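You operate a simulated robot arm through the tools that you are given. There is no shell and no other tool. Be economical: measure what you need, move in short steps, check, and stop when the job is done.

Carry out the task below with a simulated robot arm. There is one attempt and no reset: what you move stays moved.

## Task
Iron the cream napkin at the heat on its care mark, then park the iron and switch off.
Fine: let the iron warm up; hold it by its handle; leave the other napkin as it is. Set down upright: iron.
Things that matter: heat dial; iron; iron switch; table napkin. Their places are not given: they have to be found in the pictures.

It is judged by the outcome, as a careful person would: the job done as asked, and still so three seconds after it is handed in. It fails if anything else is knocked over, pushed out of place, dropped, spilled or broken. Flat cloth is picked up by pressing the open fingertips on it (5 to 10 N) and closing them slowly along it; thin cloth reads only 2 to 8 mm in the jaws.

## Robot
A 6-joint arm with a two-finger parallel gripper, fixed in place. Base frame: the origin is at the foot of the arm, x ahead of it, y to its left, z up. Readings come in mm, rad, newtons and seconds.
Its first joint turns from -2.897 to 2.897 rad. Payload 3.91 kg.
The TCP is the grasp point between the finger pads, 30 mm short of the fingertips. In the tool frame z runs along the fingers and y along their closing line. The gripper opens to 110 mm. The fingers are 20 mm wide and 10 mm thick; the gripper's body (48 by 112 mm) begins 55 mm behind the TCP.
Orientation is that of the tool frame in the base frame, as a unit quaternion [w, x, y, z]. With the fingers straight down and closing along the base's y, the tool's x points along the base's -x, its y along +y and its z along -z.

## Interface
- The arm moves only by the tool apply_moves. Its argument "commands" is one flat list of numbers, 7 for each row, row after row: the shift along the tool's x, y, z in units of 500 mm (1.0 is 500 mm), then the turn, a rotation vector about the tool's x, y, z in units of 60 degrees (1.0 is 60 degrees), then the opening, from 0 (shut) to 1 (fully open). In form: [tx, ty, tz, rx, ry, rz, fingers, tx, ty, tz, rx, ry, rz, fingers, ...]. A call has 1 to 8 rows; each row is the pose to reach, as a shift and turn from the pose commanded when the call began, along the tool's axes at that moment. A call with a number of a shift or a turn outside -1 to 1 is refused whole. A row lasts 0.2 s, in which the tool goes at most 50 mm and 0.15 rad; a call with a longer step from one row to the next is refused whole, and so is a gripper value outside its range. A pose out of reach is approached as far as the arm can. The call stops where the force on the tool passes 40 N (or 10 N more than at its start, if that is more) or the arm is blocked; 0.2 s more then pass. Each finger travels about 45 mm/s and halts on what it meets, pressing with about 25 N; the grip force reading is that of the motor and also rises with nothing between the fingers. The clock runs only during rows and for 0.2 s after the last one: add rows that repeat a pose to give the fingers time. It gives the time, the measured TCP pose, the force on the tool (base axes), the opening and the grip force at its end, in the units of the frame above (readings bear some noise), with the torque about the TCP (base axes, N m) and any sound that the robot's microphone picked up, and new pictures: "pictures" is both (left out), scene, wrist or none.
- Cameras (640 x 400 px; columns grow to the right, rows downward): "scene" is fixed at [399.1, -649.1, 1489.4]; the picture's right is [0.99, 0.10, 0.00], its down [0.10, -0.95, -0.29] and it looks along [-0.03, 0.29, -0.96] (base axes); focal length 214 px, centre (320, 200). "wrist" rides on the gripper at [77, 7, -115] in the tool frame; the picture's right is [-0.09, 1.00, 0.00], its down [-0.80, -0.07, -0.59] and it looks along [-0.59, -0.05, 0.80] (tool axes); focal length 270 px, centre (320, 200).
- lift_body(by): slides the trunk up (or, below 0, down) by that many mm; the arm rides with it, the base frame stays. It gives what a move gives, with no picture.
- measure_at(camera, pixels): for up to 12 pixels [column, row] of the newest picture of that camera ("zoom" is the newest enlarged one), the place [x, y, z] in the base frame of the surface seen there, good to about 2 mm. It takes no simulated time.
- close_up(camera, box): a new picture of the part [left, top, right, bottom] of that camera's present view, enlarged. It takes no simulated time.
- close_job(): hands the job in; it is judged then, once.

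Work in short steps. Measure before you move; look again where a grasp or a placing could have gone wrong, and mend it. You have 80 turns and 200 pictures in all, those below and enlarged ones among them. Open the gripper and draw the arm clear of the work before you hand the job in, unless the task says otherwise; then end with one line.

The tools are called as a command line: name --argument value ..., lists and objects as JSON in quotes. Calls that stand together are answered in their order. apply_moves: Moves the arm, as the interface text tells. Its arguments: {"type":"object","properties":{"commands":{"type":"array","items":{"type":"number"}},"pictures":{"type":"string","enum":["both","scene","wrist","none"]}},"required":["commands"]} The other tools are called the same way: lift_body (by) slides the trunk up or down; measure_at (camera, pixels) gives the place of the surface under pixels of a picture; close_up (camera, box) takes an enlarged picture of a part of a camera's view; close_job () hands the job in.

At the start:

```text
time_s: 0.0
eef_pos: [350.2, -326.7, 1165.9]
ee_rot: [0.0, 0.0, 1.0, 0.0]
ft_force: [0.0, 0.4, -0.9]
torque: [-0.02, 0.01, 0.0]
gripper_width: 110.0
grip_force: 0.0
trunk travel left (down, up): [-550.0, 60.0]
```

scene: 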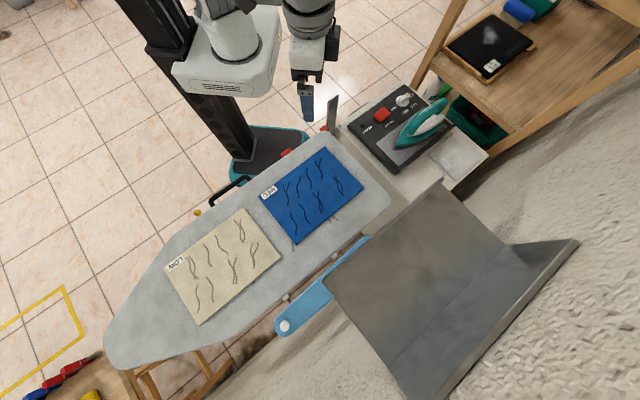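
wrist: 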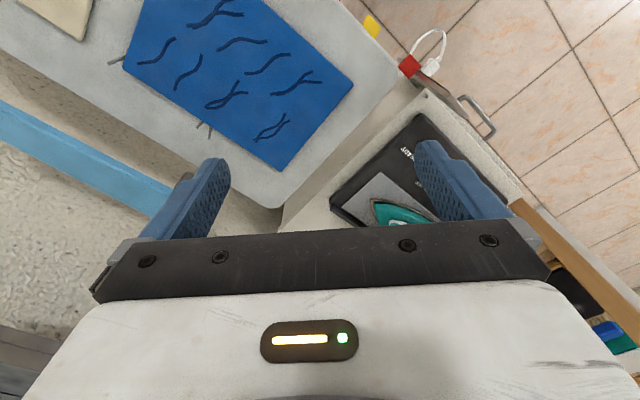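

The scene shows the cream napkin near (222,265), the blue one near (312,195) and the iron station near (405,130). I enlarge the station and the care mark.

close_up --camera "scene" --box '[340, 75, 500, 175]'

close_up --camera "scene" --box '[155, 245, 203, 275]'

measure_at --camera "scene" --pixels '[[166, 264], [243, 209], [282, 259], [203, 323], [382, 115], [404, 99], [433, 118], [400, 145], [446, 103], [460, 160], [120, 355], [385, 190]]'

```text
4.00 times, centred on (420, 125) of scene
```

zoom: 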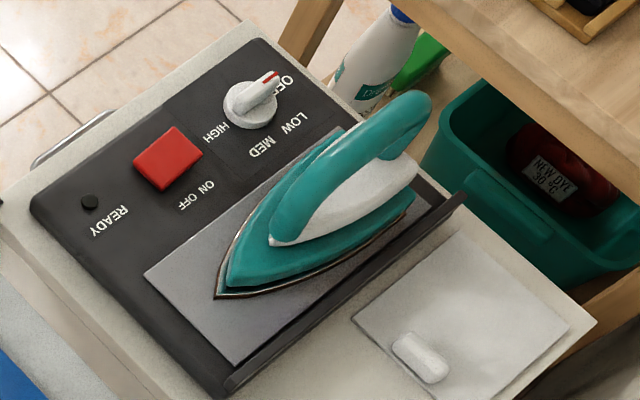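

```text
13.33 times, centred on (179, 260) of scene
```

zoom: 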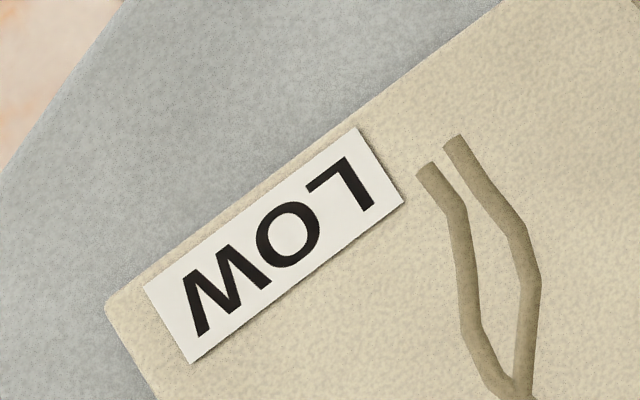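

```text
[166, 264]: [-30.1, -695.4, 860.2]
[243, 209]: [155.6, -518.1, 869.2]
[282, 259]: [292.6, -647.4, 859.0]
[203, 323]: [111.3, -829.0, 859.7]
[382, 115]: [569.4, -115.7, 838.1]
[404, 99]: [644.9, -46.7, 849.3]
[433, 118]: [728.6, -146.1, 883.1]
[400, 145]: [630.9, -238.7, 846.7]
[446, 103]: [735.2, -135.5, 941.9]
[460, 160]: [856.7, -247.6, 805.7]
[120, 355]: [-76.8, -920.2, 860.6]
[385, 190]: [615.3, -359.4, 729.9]
```

The mark reads LOW and the dial points at OFF. I zoom the station again and measure the switch, dial and iron.

close_up --camera "scene" --box '[340, 75, 468, 155]'

measure_at --camera "zoom" --pixels '[[315, 125], [342, 97], [360, 105], [375, 165], [328, 185], [280, 160], [210, 200], [220, 160], [180, 210], [205, 240], [252, 210], [110, 252]]'

measure_at --camera "zoom" --pixels '[[525, 120], [490, 150], [440, 180], [400, 220], [370, 260], [350, 290], [270, 370], [515, 245], [480, 220], [400, 300], [200, 350], [290, 440]]'

```text
5.00 times, centred on (404, 115) of scene
```

zoom: 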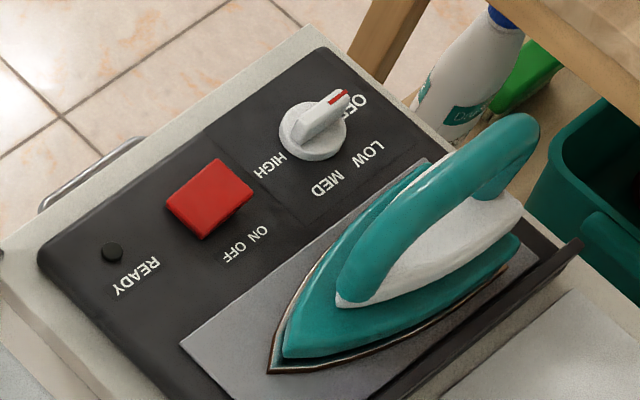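

```text
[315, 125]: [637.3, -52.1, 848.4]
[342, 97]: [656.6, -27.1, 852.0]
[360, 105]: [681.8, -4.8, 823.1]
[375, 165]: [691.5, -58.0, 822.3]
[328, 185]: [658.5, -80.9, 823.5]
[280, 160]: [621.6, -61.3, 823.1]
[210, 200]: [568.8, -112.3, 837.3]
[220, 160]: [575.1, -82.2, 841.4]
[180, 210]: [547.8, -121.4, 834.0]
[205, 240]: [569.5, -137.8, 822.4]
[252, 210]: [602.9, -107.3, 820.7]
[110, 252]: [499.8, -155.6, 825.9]
```

```text
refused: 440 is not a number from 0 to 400
```

measure_at --camera "zoom" --pixels '[[525, 120], [490, 150], [440, 180], [400, 220], [370, 260], [350, 290], [270, 370], [515, 245], [480, 220], [400, 300], [200, 350], [330, 395]]'

measure_at --camera "zoom" --pixels '[[300, 135], [330, 145], [300, 110], [335, 90], [350, 103], [312, 152], [330, 112], [555, 265], [440, 345], [535, 150], [485, 190], [345, 335]]'

```text
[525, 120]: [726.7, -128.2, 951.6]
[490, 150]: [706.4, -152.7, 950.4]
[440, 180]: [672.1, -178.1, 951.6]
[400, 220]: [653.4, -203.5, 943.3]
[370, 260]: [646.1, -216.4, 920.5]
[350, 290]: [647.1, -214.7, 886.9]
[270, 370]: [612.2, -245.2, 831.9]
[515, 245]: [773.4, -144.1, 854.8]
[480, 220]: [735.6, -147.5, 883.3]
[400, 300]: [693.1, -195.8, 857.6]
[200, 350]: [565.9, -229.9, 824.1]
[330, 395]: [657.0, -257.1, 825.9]
```

```text
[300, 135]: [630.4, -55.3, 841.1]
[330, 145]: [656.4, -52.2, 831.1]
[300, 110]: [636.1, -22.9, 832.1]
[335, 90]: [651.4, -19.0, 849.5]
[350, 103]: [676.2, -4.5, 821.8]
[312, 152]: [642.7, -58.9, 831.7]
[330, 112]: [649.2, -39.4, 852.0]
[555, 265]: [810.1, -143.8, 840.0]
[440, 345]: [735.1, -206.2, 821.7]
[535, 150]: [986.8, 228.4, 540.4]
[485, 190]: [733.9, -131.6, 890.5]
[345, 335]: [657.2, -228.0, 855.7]
```

Panel: dial centre ≈ (644,-41), ridge at about 47°, top z 852; rocker switch ≈ (568,-110), with the ON side toward upper right. I move toward a pose above the dial, turning the jaws 45°.

apply_moves --commands '[-0.0588, 0.0572, 0.03, 0, 0, -0.09375, 1, -0.1176, 0.1144, 0.06, 0, 0, -0.1875, 1, -0.1764, 0.1716, 0.09, 0, 0, -0.28125, 0.8, -0.2352, 0.2288, 0.12, 0, 0, -0.375, 0.7, -0.294, 0.286, 0.15, 0, 0, -0.46875, 0.6, -0.3528, 0.3432, 0.18, 0, 0, -0.5625, 0.5, -0.4116, 0.4004, 0.21, 0, 0, -0.65625, 0.45, -0.4704, 0.4576, 0.24, 0, 0, -0.75, 0.45]'

```text
time_s: 1.8
eef_pos: [587.1, -97.0, 1045.4]
ee_rot: [0.0, -0.383, 0.924, -0.001]
ft_force: [-0.8, -0.7, -0.1]
torque: [0.03, -0.02, 0.04]
gripper_width: 49.3
grip_force: 0.0
trunk travel left (down, up): [-550.0, 60.0]
```

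scene: 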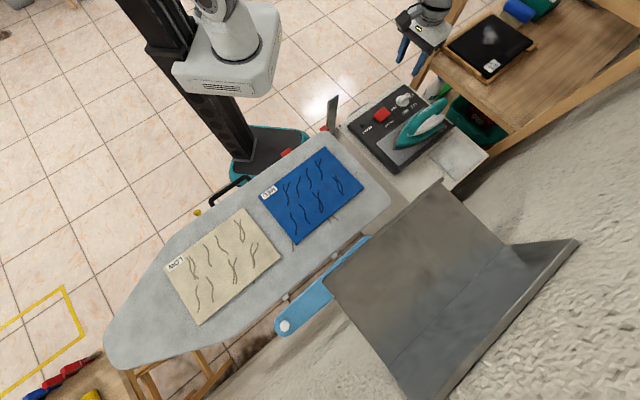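
wrist: 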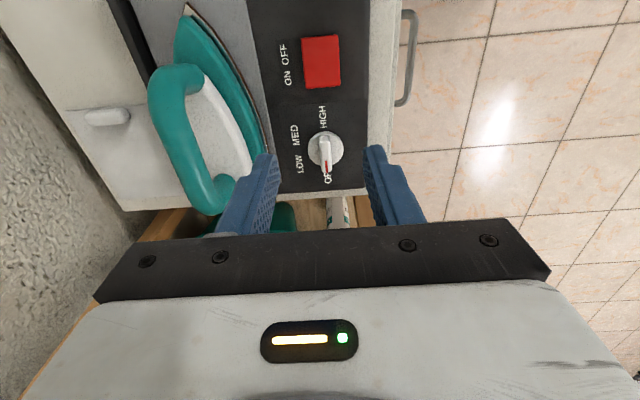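

I zoom on the dial in the wrist view at (325,150) for accurate geometry.

close_up --camera "wrist" --box '[256, 20, 416, 120]'

close_up --camera "wrist" --box '[277, 110, 373, 170]'

measure_at --camera "wrist" --pixels '[[304, 37], [339, 36], [341, 86], [305, 89], [321, 42], [322, 84], [322, 60], [288, 75], [284, 50]]'

```text
4.00 times, centred on (336, 70) of wrist
```

zoom: 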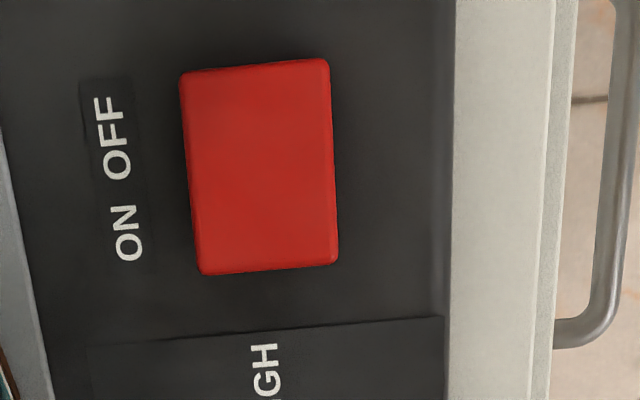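

```text
6.67 times, centred on (325, 140) of wrist
```

zoom: 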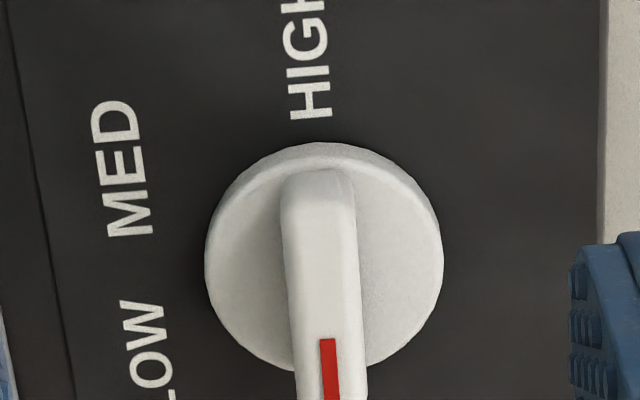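

```text
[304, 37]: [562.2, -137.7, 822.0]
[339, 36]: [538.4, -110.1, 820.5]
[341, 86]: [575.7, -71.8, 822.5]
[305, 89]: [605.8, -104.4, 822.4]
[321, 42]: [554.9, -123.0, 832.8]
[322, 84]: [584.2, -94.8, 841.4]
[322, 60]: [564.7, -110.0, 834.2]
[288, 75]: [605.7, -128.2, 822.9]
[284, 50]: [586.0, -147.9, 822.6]
```

measure_at --camera "zoom" --pixels '[[215, 240], [435, 240], [325, 155], [320, 180], [325, 300], [330, 380], [292, 220], [350, 220], [245, 320], [410, 320], [310, 60], [122, 170]]'

measure_at --camera "wrist" --pixels '[[326, 172], [328, 180], [299, 161], [332, 205]]'

```text
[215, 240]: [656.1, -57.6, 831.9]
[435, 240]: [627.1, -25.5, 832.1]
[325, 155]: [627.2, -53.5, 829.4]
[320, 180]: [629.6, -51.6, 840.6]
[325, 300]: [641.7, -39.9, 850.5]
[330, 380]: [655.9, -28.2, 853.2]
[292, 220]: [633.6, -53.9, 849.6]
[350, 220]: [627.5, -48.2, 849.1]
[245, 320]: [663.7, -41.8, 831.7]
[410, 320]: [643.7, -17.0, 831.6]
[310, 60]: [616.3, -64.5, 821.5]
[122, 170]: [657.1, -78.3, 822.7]
```

```text
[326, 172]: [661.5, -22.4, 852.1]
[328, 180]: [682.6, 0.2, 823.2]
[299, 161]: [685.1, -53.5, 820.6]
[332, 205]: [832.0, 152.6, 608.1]
```

Dial centre ≈ (644,-39.5), ridge along 45° with its top at 852. I move over it with the tips at z≈870 and look.

apply_moves --commands '[-0.0413, 0, 0.06, 0, 0, -7.5e-10, 0.45, -0.0827, 0, 0.12, 0, 0, 0, 0.45, -0.124, 0, 0.19, 0, 0, 0, 0.4, -0.1654, 0, 0.26, 0, 0, 0, 0.4, -0.1654, 0, 0.29, 0, 0, 0, 0.4]' --pictures "wrist"

```text
time_s: 3.0
eef_pos: [645.7, -39.3, 899.4]
ee_rot: [0.0, -0.383, 0.924, -0.001]
ft_force: [0.5, 0.3, 0.8]
torque: [0.01, 0.02, 0.01]
gripper_width: 44.0
grip_force: 0.0
trunk travel left (down, up): [-550.0, 60.0]
```

wrist: 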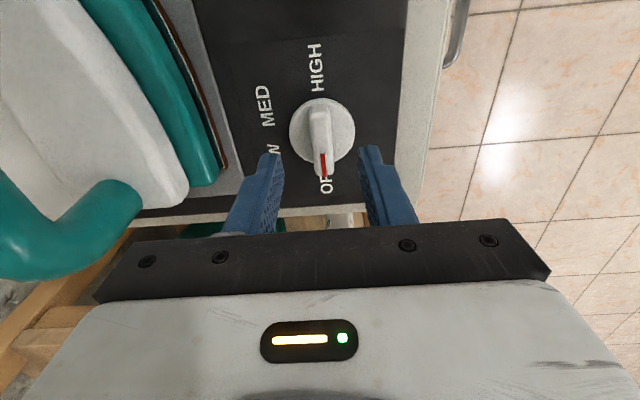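

The ridge at (322,145) lies between the fingertips. I go down 33 mm and close gently.

apply_moves --commands '[0, 0, 0.035, 0, 0, 0, 0.4, 0, 0, 0.066, 0, 0, 0, 0.4, 0, 0, 0.066, 0, 0, 0, 0.2, 0, 0, 0.066, 0, 0, 0, 0.12, 0, 0, 0.066, 0, 0, 0, 0.07, 0, 0, 0.066, 0, 0, 0, 0.05, 0, 0, 0.066, 0, 0, 0, 0.05]' --pictures "wrist"

```text
time_s: 4.6
eef_pos: [643.9, -40.0, 867.8]
ee_rot: [-0.001, -0.382, 0.924, 0.0]
ft_force: [4.4, -5.5, 0.5]
torque: [-0.07, -0.24, -0.01]
gripper_width: 13.8
grip_force: 44.8
trunk travel left (down, up): [-550.0, 60.0]
```

wrist: 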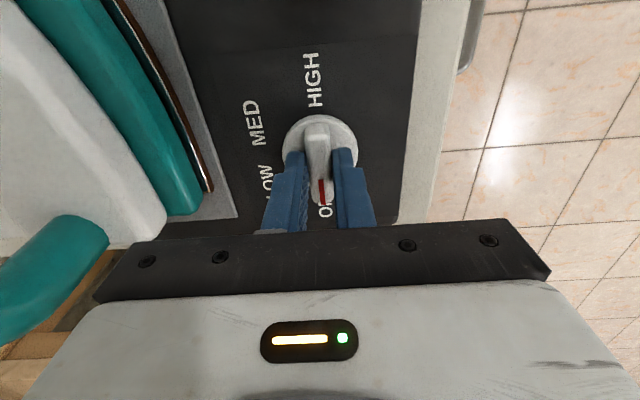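

The ridge is gripped (13.8 mm). I turn the dial 60° clockwise (seen from above) toward LOW.

apply_moves --commands '[0, 0, 0, 0, 0, 0.125, 0.05, 0, 0, 0, 0, 0, 0.25, 0.05, 0, 0, 0, 0, 0, 0.375, 0.05, 0, 0, 0, 0, 0, 0.5, 0.05, 0, 0, 0, 0, 0, 0.625, 0.05, 0, 0, 0, 0, 0, 0.75, 0.05, 0, 0, 0, 0, 0, 0.875, 0.05, 0, 0, 0, 0, 0, 1.0, 0.05]' --pictures "wrist"

```text
time_s: 6.4
eef_pos: [644.3, -37.3, 868.2]
ee_rot: [0.0, 0.131, 0.991, -0.001]
ft_force: [-2.0, 23.2, 0.3]
torque: [0.41, -1.2, 0.02]
gripper_width: 13.7
grip_force: 44.9
trunk travel left (down, up): [-550.0, 60.0]
```

wrist: 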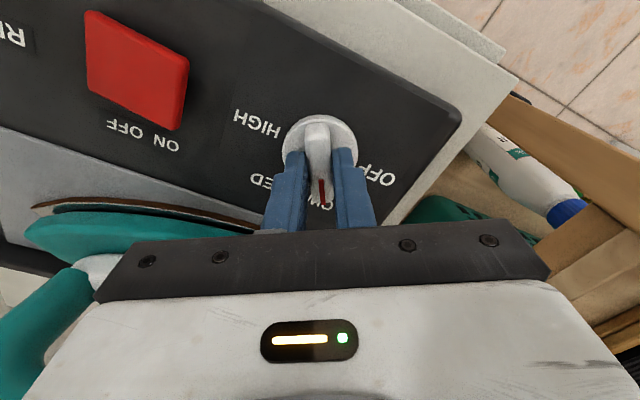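

The ridge turned with the jaws; a 23 N side load shows a small offset. I open and rise to view it.

apply_moves --commands '[0, 0, 0, 0, 0, 0, 0.2, 0, 0, 0, 0, 0, 0, 0.4, 0, 0, 0, 0, 0, 0, 0.4, 0, 0, -0.06, 0, 0, 0, 0.4, 0, 0, -0.14, 0, 0, 0, 0.4, 0.04, 0, -0.2, 0, 0, 0, 0.4, 0.08, 0, -0.26, 0, 0, 0, 0.4]'

close_up --camera "wrist" --box '[200, 90, 440, 240]'

close_up --camera "scene" --box '[340, 75, 468, 155]'

```text
time_s: 8.0
eef_pos: [604.0, -29.8, 1002.1]
ee_rot: [0.0, 0.129, 0.992, 0.0]
ft_force: [0.5, 0.2, -0.4]
torque: [0.02, 0.0, -0.03]
gripper_width: 44.0
grip_force: 0.1
trunk travel left (down, up): [-550.0, 60.0]
```

scene: 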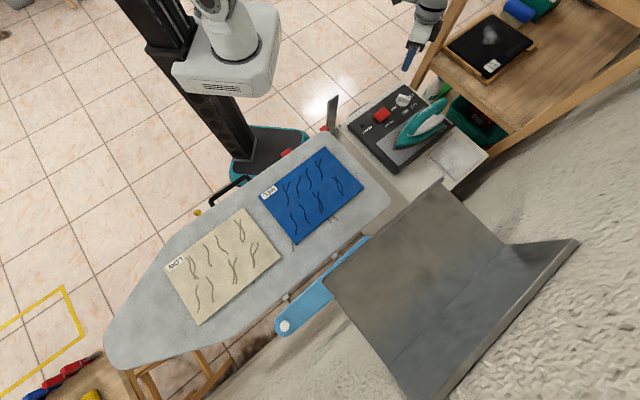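
wrist: 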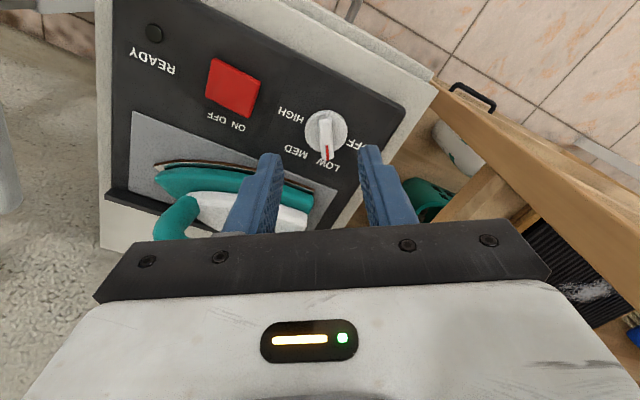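

```text
2.67 times, centred on (320, 165) of wrist
```

zoom: 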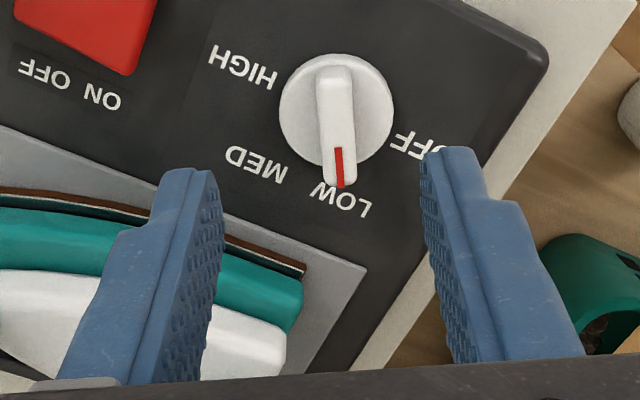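

```text
5.00 times, centred on (404, 115) of scene
```

zoom: 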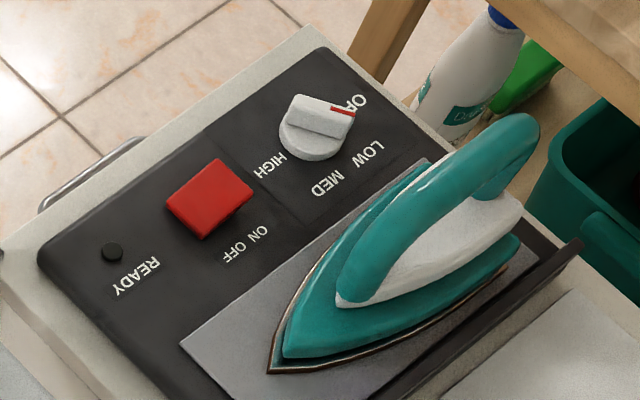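

The pointer is now on LOW. Next I close the fingers and go above the ON half of the rocker at about (583,-93).

apply_moves --commands '[0.004, -0.06, 0.04, 0, 0, 0, 0.2, 0.008, -0.1326, 0.09, 0, 0, 0, 0, 0.008, -0.1326, 0.17, 0, 0, 0, 0, 0.008, -0.1326, 0.234, 0, 0, 0, 0, 0.008, -0.1326, 0.234, 0, 0, 0, 0]'

```text
time_s: 9.2
eef_pos: [583.0, -93.2, 879.8]
ee_rot: [-0.001, 0.13, 0.992, 0.0]
ft_force: [0.7, 0.1, -0.4]
torque: [0.01, -0.02, 0.03]
gripper_width: 0.0
grip_force: 24.8
trunk travel left (down, up): [-550.0, 60.0]
```

scene: 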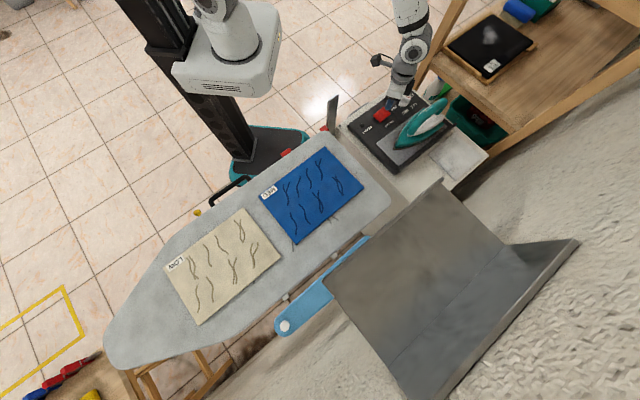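
wrist: 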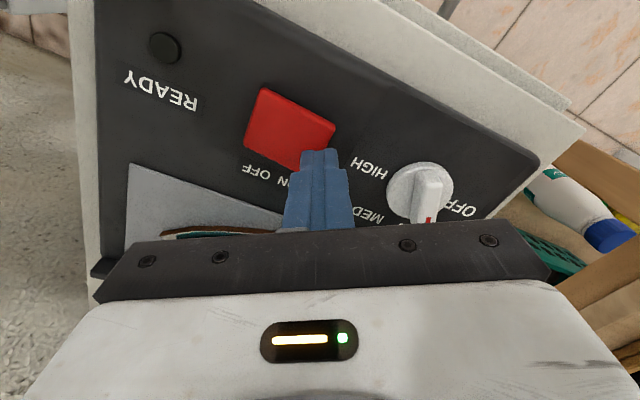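

The fingertips hover over the ON half (320,160). I press down in small steps, then retreat.

apply_moves --commands '[0, 0, 0.012, 0, 0, 0, 0, 0, 0, 0.02, 0, 0, 0, 0, 0, 0, 0.026, 0, 0, 0, 0, 0, 0, 0.032, 0, 0, 0, 0, 0, 0, 0.036, 0, 0, 0, 0]' --pictures "none"

apply_moves --commands '[0, 0, -0.05, 0, 0, 0, 0, 0, 0, -0.13, 0, 0, 0, 0, 0, 0, -0.21, 0, 0, 0, 0, 0, 0, -0.28, 0, 0, 0, 0.2]'

close_up --camera "scene" --box '[340, 75, 468, 155]'

```text
time_s: 10.4
eef_pos: [584.4, -91.7, 864.7]
ee_rot: [0.001, 0.13, 0.992, 0.0]
ft_force: [-3.2, 1.0, 13.6]
torque: [-0.02, 0.27, -0.03]
gripper_width: 0.1
grip_force: 25.2
trunk travel left (down, up): [-550.0, 60.0]
```

```text
time_s: 11.4
eef_pos: [584.8, -94.2, 1002.7]
ee_rot: [0.001, 0.131, 0.991, -0.001]
ft_force: [-0.5, 0.1, -0.1]
torque: [-0.01, -0.03, -0.02]
gripper_width: 22.2
grip_force: 0.1
trunk travel left (down, up): [-550.0, 60.0]
```

scene: 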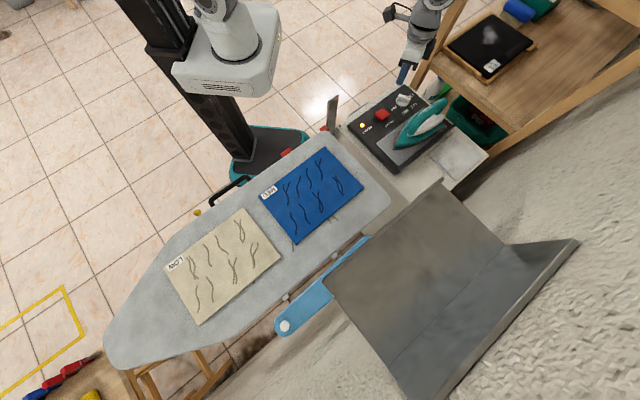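
wrist: 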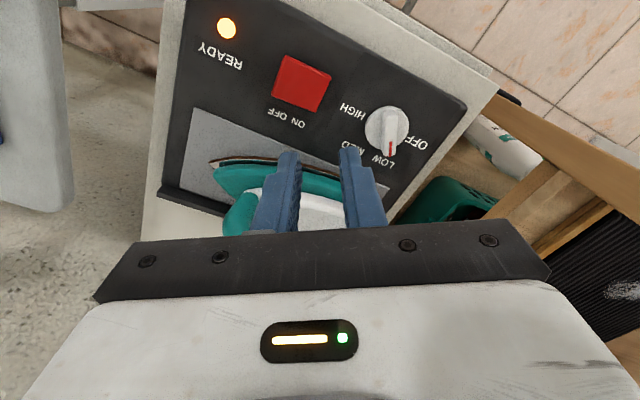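

```text
5.00 times, centred on (404, 115) of scene
```

zoom: 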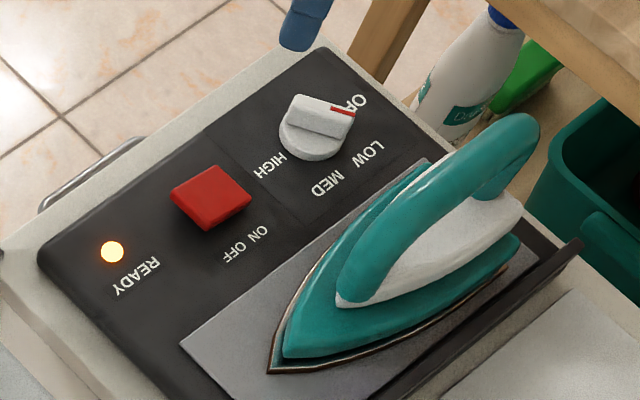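

The READY lamp is amber and the rocker is tipped to ON. While it warms up I rise, turn the jaws across the handle and go above its middle (691,-165).

apply_moves --commands '[0, 0, -0.07, 0, 0, -0.125, 0.4, -0.02, -0.006, -0.12, 0, 0, -0.25, 0.6, -0.07, -0.022, -0.12, 0, 0, -0.375, 0.65, -0.12, -0.04, -0.12, 0, 0, -0.5, 0.65, -0.17, -0.056, -0.12, 0, 0, -0.625, 0.65, -0.22, -0.074, -0.12, 0, 0, -0.75, 0.65, -0.2472, -0.0838, -0.12, 0, 0, -0.875, 0.65, -0.2472, -0.0838, -0.12, 0, 0, -1.0, 0.65]'

close_up --camera "wrist" --box '[200, 0, 520, 200]'

```text
time_s: 13.2
eef_pos: [693.6, -163.3, 1064.1]
ee_rot: [0.0, -0.385, 0.923, 0.0]
ft_force: [-0.3, 1.3, -0.4]
torque: [0.01, -0.04, -0.01]
gripper_width: 71.5
grip_force: 0.0
trunk travel left (down, up): [-550.0, 60.0]
```

scene: 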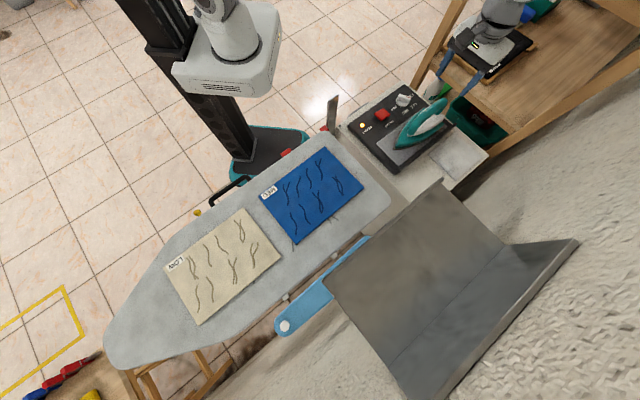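
wrist: 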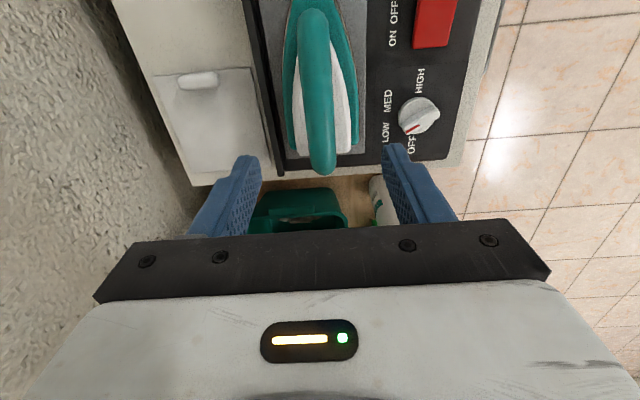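

```text
2.00 times, centred on (360, 100) of wrist
```

zoom: 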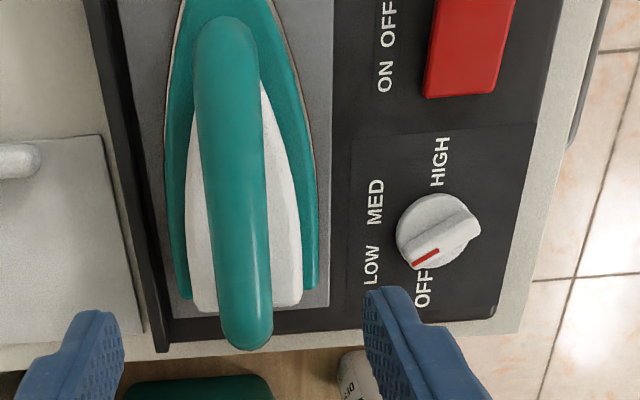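

I verify the dial angle by measurement and locate the handle in this zoom.

measure_at --camera "zoom" --pixels '[[470, 222], [416, 262], [445, 240], [372, 265], [422, 288], [230, 40], [240, 150], [250, 270], [205, 150], [266, 150], [222, 270], [272, 270]]'

close_up --camera "scene" --box '[340, 75, 436, 135]'

```text
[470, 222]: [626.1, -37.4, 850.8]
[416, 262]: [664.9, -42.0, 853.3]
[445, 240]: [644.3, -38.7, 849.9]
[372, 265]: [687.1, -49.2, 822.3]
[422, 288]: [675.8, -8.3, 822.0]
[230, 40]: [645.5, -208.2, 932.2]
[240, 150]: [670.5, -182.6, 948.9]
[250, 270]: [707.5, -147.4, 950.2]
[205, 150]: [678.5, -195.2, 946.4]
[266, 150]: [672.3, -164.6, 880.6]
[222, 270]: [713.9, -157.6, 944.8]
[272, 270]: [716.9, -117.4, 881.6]
```

```text
6.67 times, centred on (388, 105) of scene
```

zoom: 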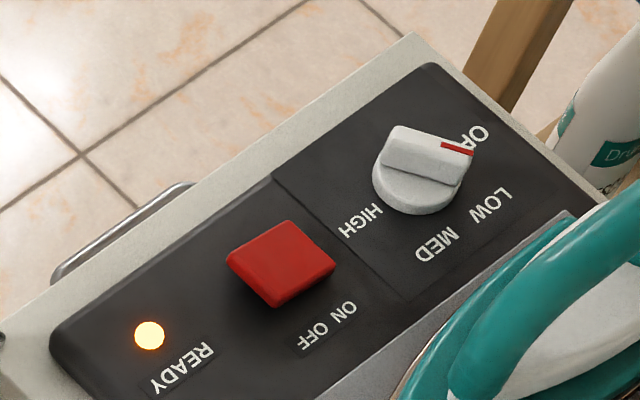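

The ridge measures about -7° against about -15° for LOW, so I look closer to decide whether to nudge it.

close_up --camera "wrist" --box '[370, 80, 466, 140]'

```text
6.67 times, centred on (418, 110) of wrist
```

zoom: 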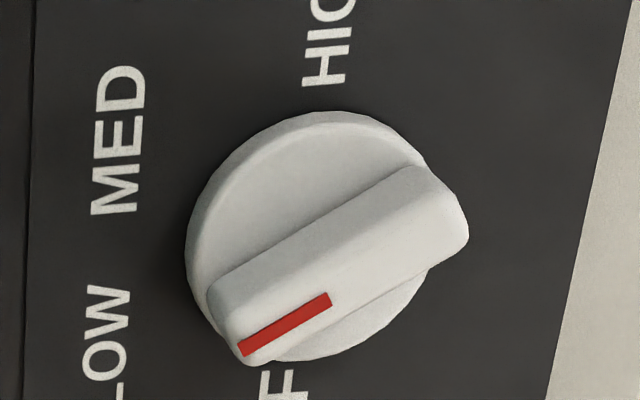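

measure_at --camera "zoom" --pixels '[[240, 350], [328, 299], [425, 250], [250, 335], [325, 290], [120, 145], [105, 340], [325, 50], [440, 190], [225, 300], [400, 180]]'

```text
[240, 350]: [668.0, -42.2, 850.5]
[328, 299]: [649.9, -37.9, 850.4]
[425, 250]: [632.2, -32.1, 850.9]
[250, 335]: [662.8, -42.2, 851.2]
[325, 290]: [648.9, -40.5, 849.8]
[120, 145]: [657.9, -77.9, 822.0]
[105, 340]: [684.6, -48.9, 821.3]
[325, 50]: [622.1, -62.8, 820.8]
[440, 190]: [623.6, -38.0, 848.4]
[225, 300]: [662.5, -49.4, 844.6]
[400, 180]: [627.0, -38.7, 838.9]
```

The mark runs at about -15°, right on LOW. Now I lower over the handle, TCP to z≈940, jaws 71 mm open.

apply_moves --commands '[0, 0, 0.08, 0, 0, 0, 0.65, 0, 0, 0.16, 0, 0, 0, 0.65, 0, 0, 0.21, 0, 0, 0, 0.65, 0, 0, 0.245, 0, 0, 0, 0.65, 0, 0, 0.245, 0, 0, 0, 0.65]'

```text
time_s: 14.4
eef_pos: [692.5, -164.7, 940.2]
ee_rot: [0.0, -0.382, 0.924, 0.0]
ft_force: [0.8, 1.2, 1.1]
torque: [0.01, -0.02, -0.02]
gripper_width: 71.4
grip_force: 0.2
trunk travel left (down, up): [-550.0, 60.0]
```

scene: 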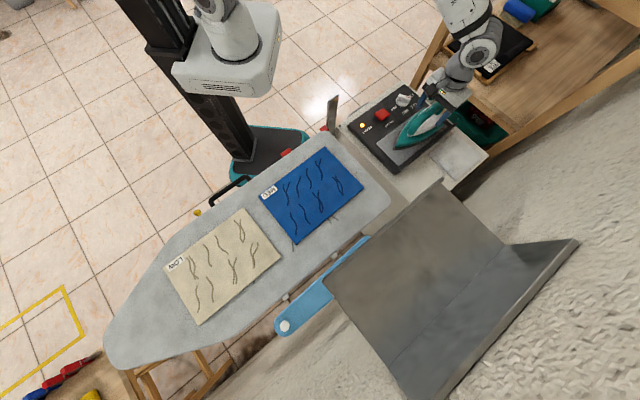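
wrist: 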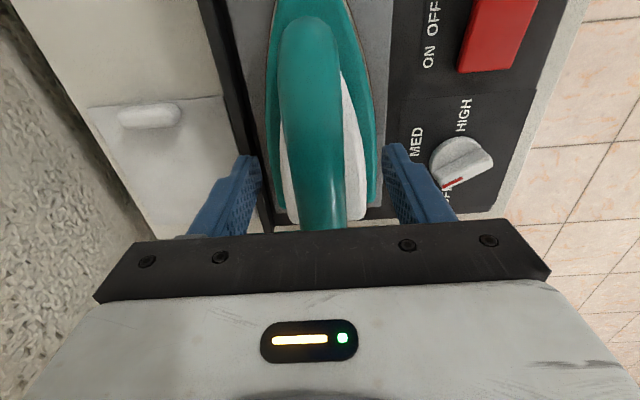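

The handle is centred between the fingers. I close and hold for a while.

apply_moves --commands '[0, 0, 0, 0, 0, 0, 0.5, 0, 0, 0, 0, 0, 0, 0.35, 0, 0, 0, 0, 0, 0, 0.2, 0, 0, 0, 0, 0, 0, 0.1, 0, 0, 0, 0, 0, 0, 0.05, 0, 0, 0, 0, 0, 0, 0.05, 0, 0, 0, 0, 0, 0, 0.05, 0, 0, 0, 0, 0, 0, 0.05]'

close_up --camera "scene" --box '[340, 75, 436, 135]'

```text
time_s: 16.2
eef_pos: [693.3, -166.7, 940.8]
ee_rot: [0.0, -0.382, 0.924, -0.001]
ft_force: [1.0, -0.3, -0.6]
torque: [0.0, -0.01, 0.0]
gripper_width: 26.5
grip_force: 25.2
trunk travel left (down, up): [-550.0, 60.0]
```

scene: 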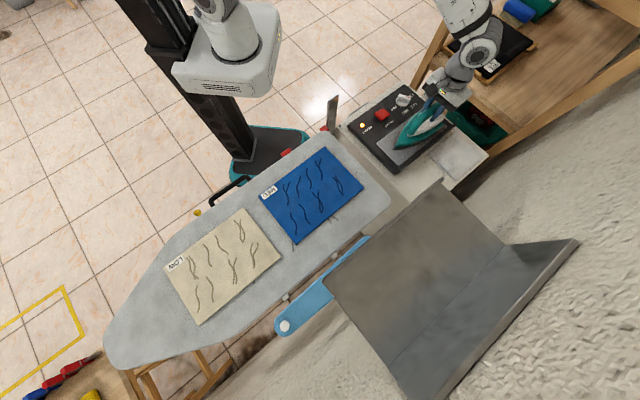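
wrist: 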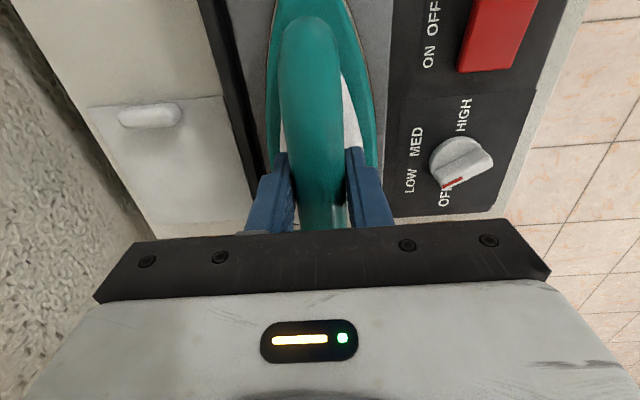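

```text
6.67 times, centred on (388, 105) of scene
```

zoom: 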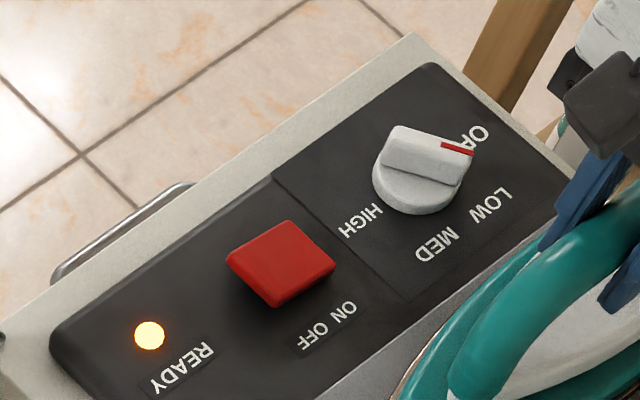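

The handle is held (26.5 mm). The lamp is still amber, so I wait to see whether it changes.

apply_moves --commands '[0, 0, 0, 0, 0, 0, 0.05, 0, 0, 0, 0, 0, 0, 0.05, 0, 0, 0, 0, 0, 0, 0.05, 0, 0, 0, 0, 0, 0, 0.05, 0, 0, 0, 0, 0, 0, 0.05, 0, 0, 0, 0, 0, 0, 0.05, 0, 0, 0, 0, 0, 0, 0.05, 0, 0, 0, 0, 0, 0, 0.05]' --pictures "none"

apply_moves --commands '[0, 0, 0, 0, 0, 0, 0.05, 0, 0, 0, 0, 0, 0, 0.05, 0, 0, 0, 0, 0, 0, 0.05, 0, 0, 0, 0, 0, 0, 0.05, 0, 0, 0, 0, 0, 0, 0.05, 0, 0, 0, 0, 0, 0, 0.05, 0, 0, 0, 0, 0, 0, 0.05, 0, 0, 0, 0, 0, 0, 0.05]' --pictures "none"

apply_moves --commands '[0, 0, 0, 0, 0, 0, 0.05, 0, 0, 0, 0, 0, 0, 0.05, 0, 0, 0, 0, 0, 0, 0.05, 0, 0, 0, 0, 0, 0, 0.05, 0, 0, 0, 0, 0, 0, 0.05, 0, 0, 0, 0, 0, 0, 0.05, 0, 0, 0, 0, 0, 0, 0.05, 0, 0, 0, 0, 0, 0, 0.05]' --pictures "none"

close_up --camera "scene" --box '[340, 75, 436, 135]'

```text
time_s: 18.0
eef_pos: [693.2, -165.4, 939.2]
ee_rot: [0.0, -0.383, 0.924, -0.001]
ft_force: [0.8, 0.9, -0.2]
torque: [0.01, -0.02, 0.02]
gripper_width: 26.7
grip_force: 24.6
trunk travel left (down, up): [-550.0, 60.0]
```

```text
time_s: 19.8
eef_pos: [693.7, -164.1, 939.5]
ee_rot: [-0.001, -0.383, 0.924, 0.0]
ft_force: [0.9, 0.8, 0.3]
torque: [0.0, -0.04, -0.01]
gripper_width: 26.9
grip_force: 24.6
trunk travel left (down, up): [-550.0, 60.0]
```

```text
time_s: 21.6
eef_pos: [694.3, -164.7, 940.2]
ee_rot: [0.0, -0.383, 0.924, 0.0]
ft_force: [0.3, 0.1, -0.2]
torque: [0.02, 0.03, 0.02]
gripper_width: 27.0
grip_force: 25.6
trunk travel left (down, up): [-550.0, 60.0]
```

```text
6.67 times, centred on (388, 105) of scene
```

zoom: 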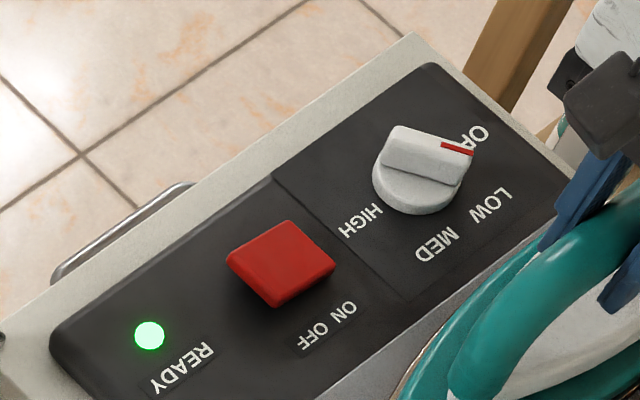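

The lamp is green, so the iron is hot. I lift it 110 mm straight up.

apply_moves --commands '[0, 0, -0.02, 0, 0, 0, 0.05, 0, 0, -0.06, 0, 0, 0, 0.05, 0, 0, -0.12, 0, 0, 0, 0.05, 0, 0, -0.18, 0, 0, 0, 0.05, 0, 0, -0.24, 0, 0, 0, 0.05, 0, 0, -0.24, 0, 0, 0, 0.05]'

```text
time_s: 23.0
eef_pos: [692.3, -165.8, 1061.3]
ee_rot: [0.0, -0.383, 0.924, 0.0]
ft_force: [1.3, -0.3, 0.1]
torque: [0.01, -0.02, 0.02]
gripper_width: 5.5
grip_force: 0.0
trunk travel left (down, up): [-550.0, 60.0]
```

scene: 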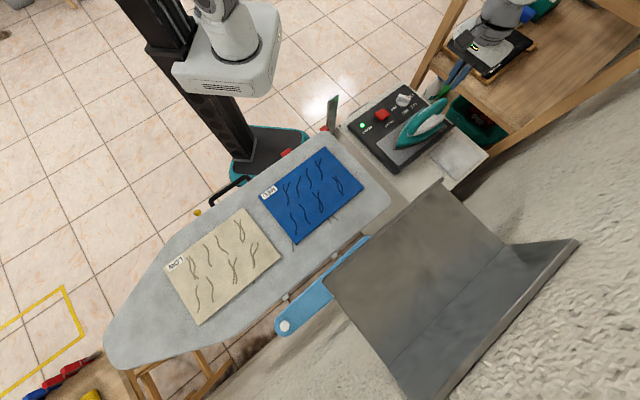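
wrist: 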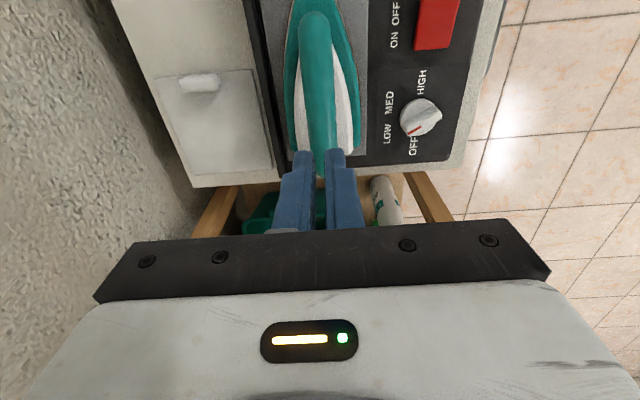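

The handle slipped out of the jaws; the iron has stayed on its rest. I check its position and the handle's profile.

close_up --camera "scene" --box '[380, 85, 476, 145]'

measure_at --camera "wrist" --pixels '[[313, 15], [317, 60], [321, 110], [324, 140], [301, 60], [334, 62], [308, 110], [335, 110], [296, 150], [352, 152]]'

```text
6.67 times, centred on (428, 115) of scene
```

zoom: 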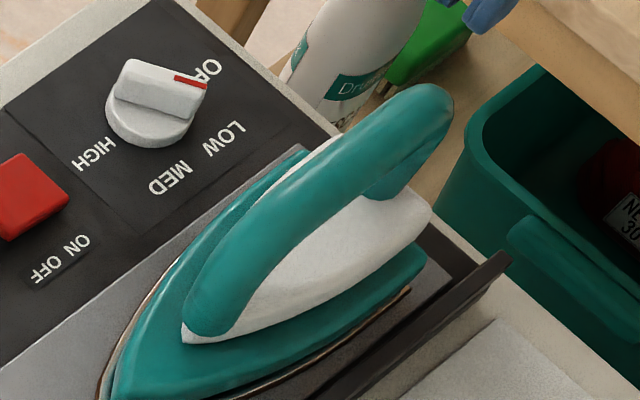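

```text
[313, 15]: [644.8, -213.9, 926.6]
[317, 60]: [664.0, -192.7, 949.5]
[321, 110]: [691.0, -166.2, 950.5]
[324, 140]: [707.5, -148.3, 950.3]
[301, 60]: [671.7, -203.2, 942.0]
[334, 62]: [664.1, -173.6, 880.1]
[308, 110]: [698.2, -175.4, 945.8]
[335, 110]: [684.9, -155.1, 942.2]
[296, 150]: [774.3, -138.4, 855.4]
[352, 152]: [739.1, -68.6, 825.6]
```

The handle centre is likely ≈ z 935 and my grip was above its widest part. I open, go to z≈927 and close fully.

apply_moves --commands '[0, 0, 0, 0, 0, 0, 0.3, 0, 0, 0, 0, 0, 0, 0.6, 0, 0, 0, 0, 0, 0, 0.65, 0, 0, 0.08, 0, 0, 0, 0.65, 0, 0, 0.16, 0, 0, 0, 0.65, 0, 0, 0.22, 0, 0, 0, 0.65, 0, 0, 0.268, 0, 0, 0, 0.65, 0, 0, 0.268, 0, 0, 0, 0.65]' --pictures "none"

apply_moves --commands '[0, 0, 0, 0, 0, 0, 0.4, 0, 0, 0, 0, 0, 0, 0.2, 0, 0, 0, 0, 0, 0, 0.1, 0, 0, 0, 0, 0, 0, 0, 0, 0, 0, 0, 0, 0, 0, 0, 0, 0, 0, 0, 0, 0]'

```text
time_s: 24.8
eef_pos: [692.9, -163.2, 926.8]
ee_rot: [0.0, -0.383, 0.924, 0.0]
ft_force: [0.5, -0.4, -0.6]
torque: [-0.02, -0.02, -0.01]
gripper_width: 71.4
grip_force: 0.1
trunk travel left (down, up): [-550.0, 60.0]
```

```text
time_s: 26.2
eef_pos: [694.2, -164.4, 926.1]
ee_rot: [0.0, -0.382, 0.924, 0.0]
ft_force: [1.5, -0.1, 0.7]
torque: [0.01, 0.0, 0.04]
gripper_width: 26.7
grip_force: 24.8
trunk travel left (down, up): [-550.0, 60.0]
```

scene: 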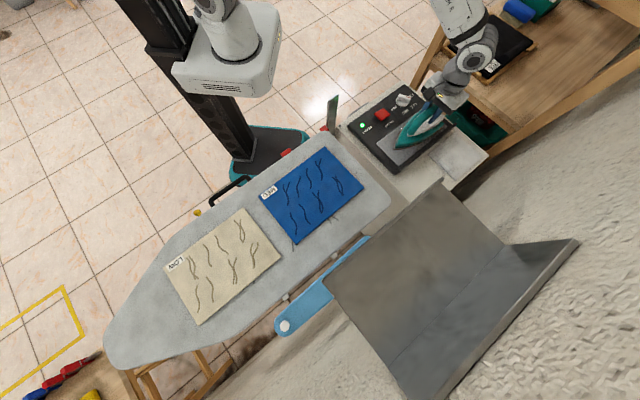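
wrist: 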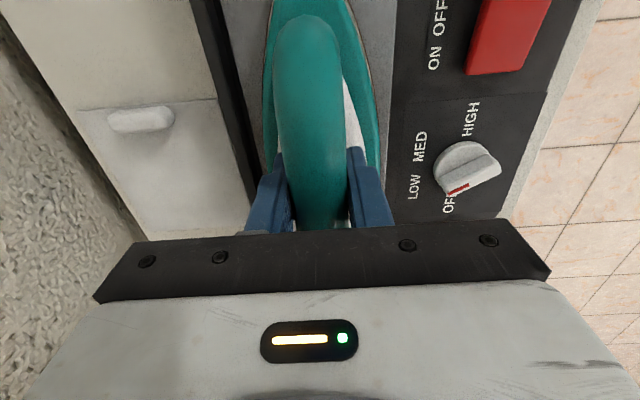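

Same width, lower hold. I lift slowly by 15 mm and check the force and width.

apply_moves --commands '[0, 0, -0.004, 0, 0, 0, 0, 0, 0, -0.008, 0, 0, 0, 0, 0, 0, -0.014, 0, 0, 0, 0, 0, 0, -0.02, 0, 0, 0, 0, 0, 0, -0.026, 0, 0, 0, 0, 0, 0, -0.03, 0, 0, 0, 0, 0, 0, -0.03, 0, 0, 0, 0]'

close_up --camera "scene" --box '[380, 85, 476, 145]'

```text
time_s: 27.8
eef_pos: [695.2, -164.2, 941.3]
ee_rot: [0.0, -0.384, 0.923, 0.001]
ft_force: [0.7, -0.3, -8.4]
torque: [0.07, -0.03, 0.0]
gripper_width: 26.9
grip_force: 25.3
trunk travel left (down, up): [-550.0, 60.0]
```

scene: 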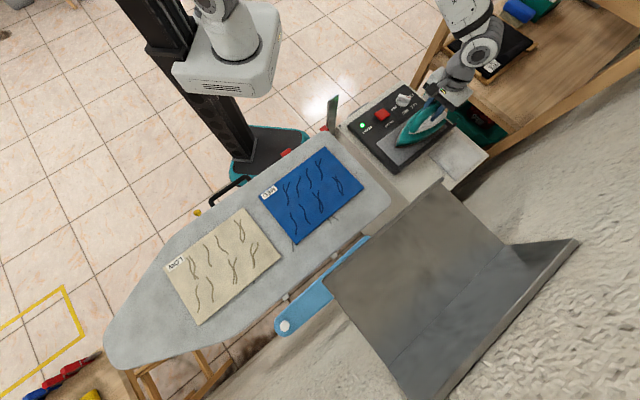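
wrist: 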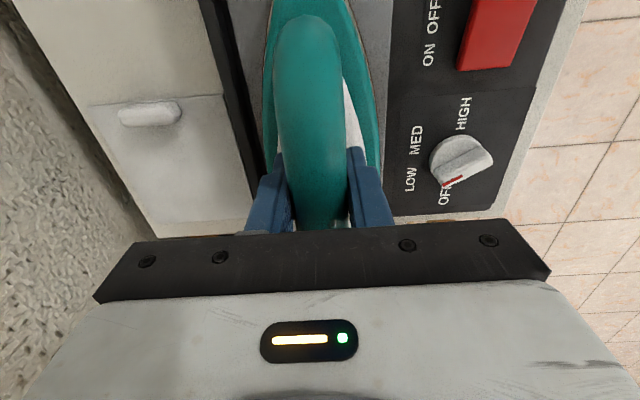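

```text
6.67 times, centred on (428, 115) of scene
```

zoom: 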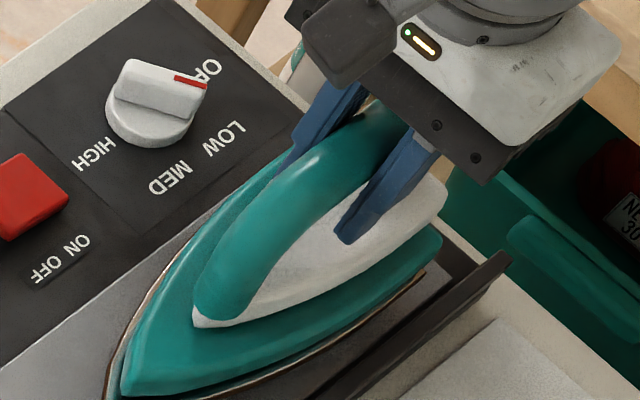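

The load is 8.4 N with almost no torque, so it is held and balanced. I lift a further 90 mm gently.

apply_moves --commands '[0, 0, -0.01, 0, 0, 0, 0, 0, 0, -0.03, 0, 0, 0, 0, 0, 0, -0.06, 0, 0, 0, 0, 0, 0, -0.09, 0, 0, 0, 0, 0, 0, -0.12, 0, 0, 0, 0, 0, 0, -0.15, 0, 0, 0, 0, 0, 0, -0.17, 0, 0, 0, 0, 0, 0, -0.18, 0, 0, 0, 0]'

close_up --camera "scene" --box '[370, 60, 498, 140]'

```text
time_s: 29.6
eef_pos: [693.3, -164.3, 1031.3]
ee_rot: [-0.002, -0.383, 0.924, 0.001]
ft_force: [0.5, 0.3, -8.6]
torque: [0.04, -0.06, -0.01]
gripper_width: 26.9
grip_force: 25.0
trunk travel left (down, up): [-550.0, 60.0]
```

scene: 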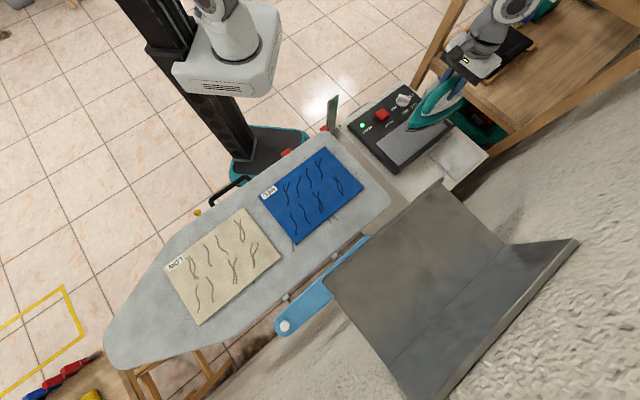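
wrist: 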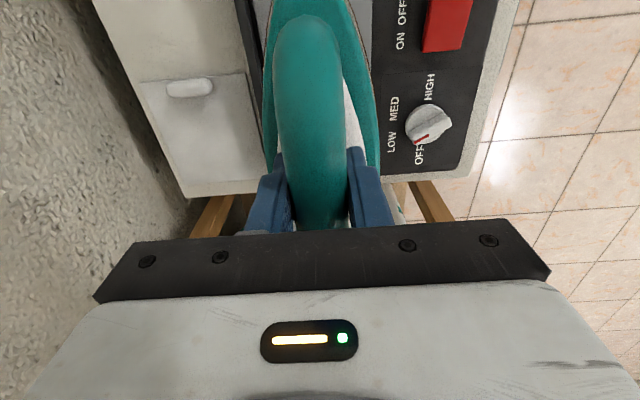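

```text
5.00 times, centred on (434, 100) of scene
```

zoom: 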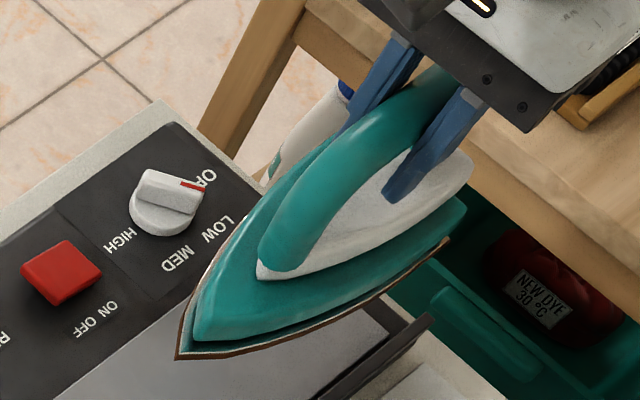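

The iron hangs level in the jaws, sole at z≈930. I measure the blue napkin, the board edges and the grey object near the route.

measure_at --camera "scene" --pixels '[[259, 191], [295, 243], [364, 191], [326, 147], [440, 185], [326, 282], [372, 238], [168, 250], [120, 310], [262, 305], [222, 266], [196, 213]]'

```text
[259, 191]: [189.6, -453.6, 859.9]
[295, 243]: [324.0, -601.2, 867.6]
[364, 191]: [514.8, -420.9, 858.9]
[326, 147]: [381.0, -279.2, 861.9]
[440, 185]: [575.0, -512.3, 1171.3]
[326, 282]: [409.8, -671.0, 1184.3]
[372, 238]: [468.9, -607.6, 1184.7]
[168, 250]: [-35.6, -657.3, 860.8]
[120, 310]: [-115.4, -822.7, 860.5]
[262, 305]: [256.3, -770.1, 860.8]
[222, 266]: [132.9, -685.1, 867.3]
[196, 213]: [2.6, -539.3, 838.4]
```

The grey panel stands tall at v≈763 along the board's far side, clear of my path. I carry the iron along the −45° line toward the cream napkin with its sole about 70 mm above the board.

apply_moves --commands '[0.02, 0, 0, 0, 0, 0, 0, 0.06, 0, 0, 0, 0, 0, 0, 0.12, 0, 0, 0, 0, 0, 0, 0.18, 0, 0, 0, 0, 0, 0, 0.25, 0, 0, 0, 0, 0, 0, 0.32, 0, 0, 0, 0, 0, 0, 0.38, 0, 0, 0, 0, 0, 0, 0.42, 0, 0, 0, 0, 0, 0]' --pictures "scene"

```text
time_s: 31.4
eef_pos: [545.9, -313.0, 1031.0]
ee_rot: [0.0, -0.384, 0.923, 0.0]
ft_force: [0.2, -0.6, -8.9]
torque: [0.05, -0.04, 0.0]
gripper_width: 26.6
grip_force: 24.9
trunk travel left (down, up): [-550.0, 60.0]
```

scene: 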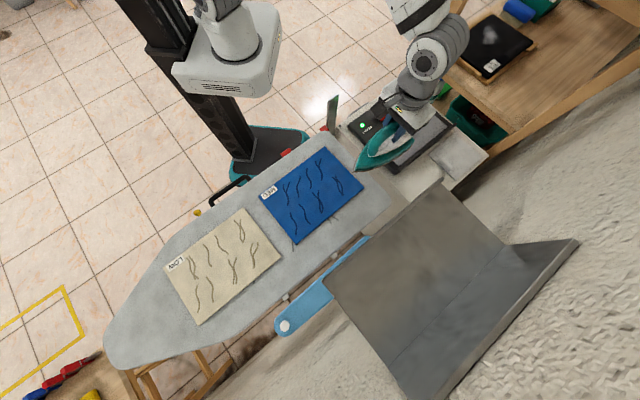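

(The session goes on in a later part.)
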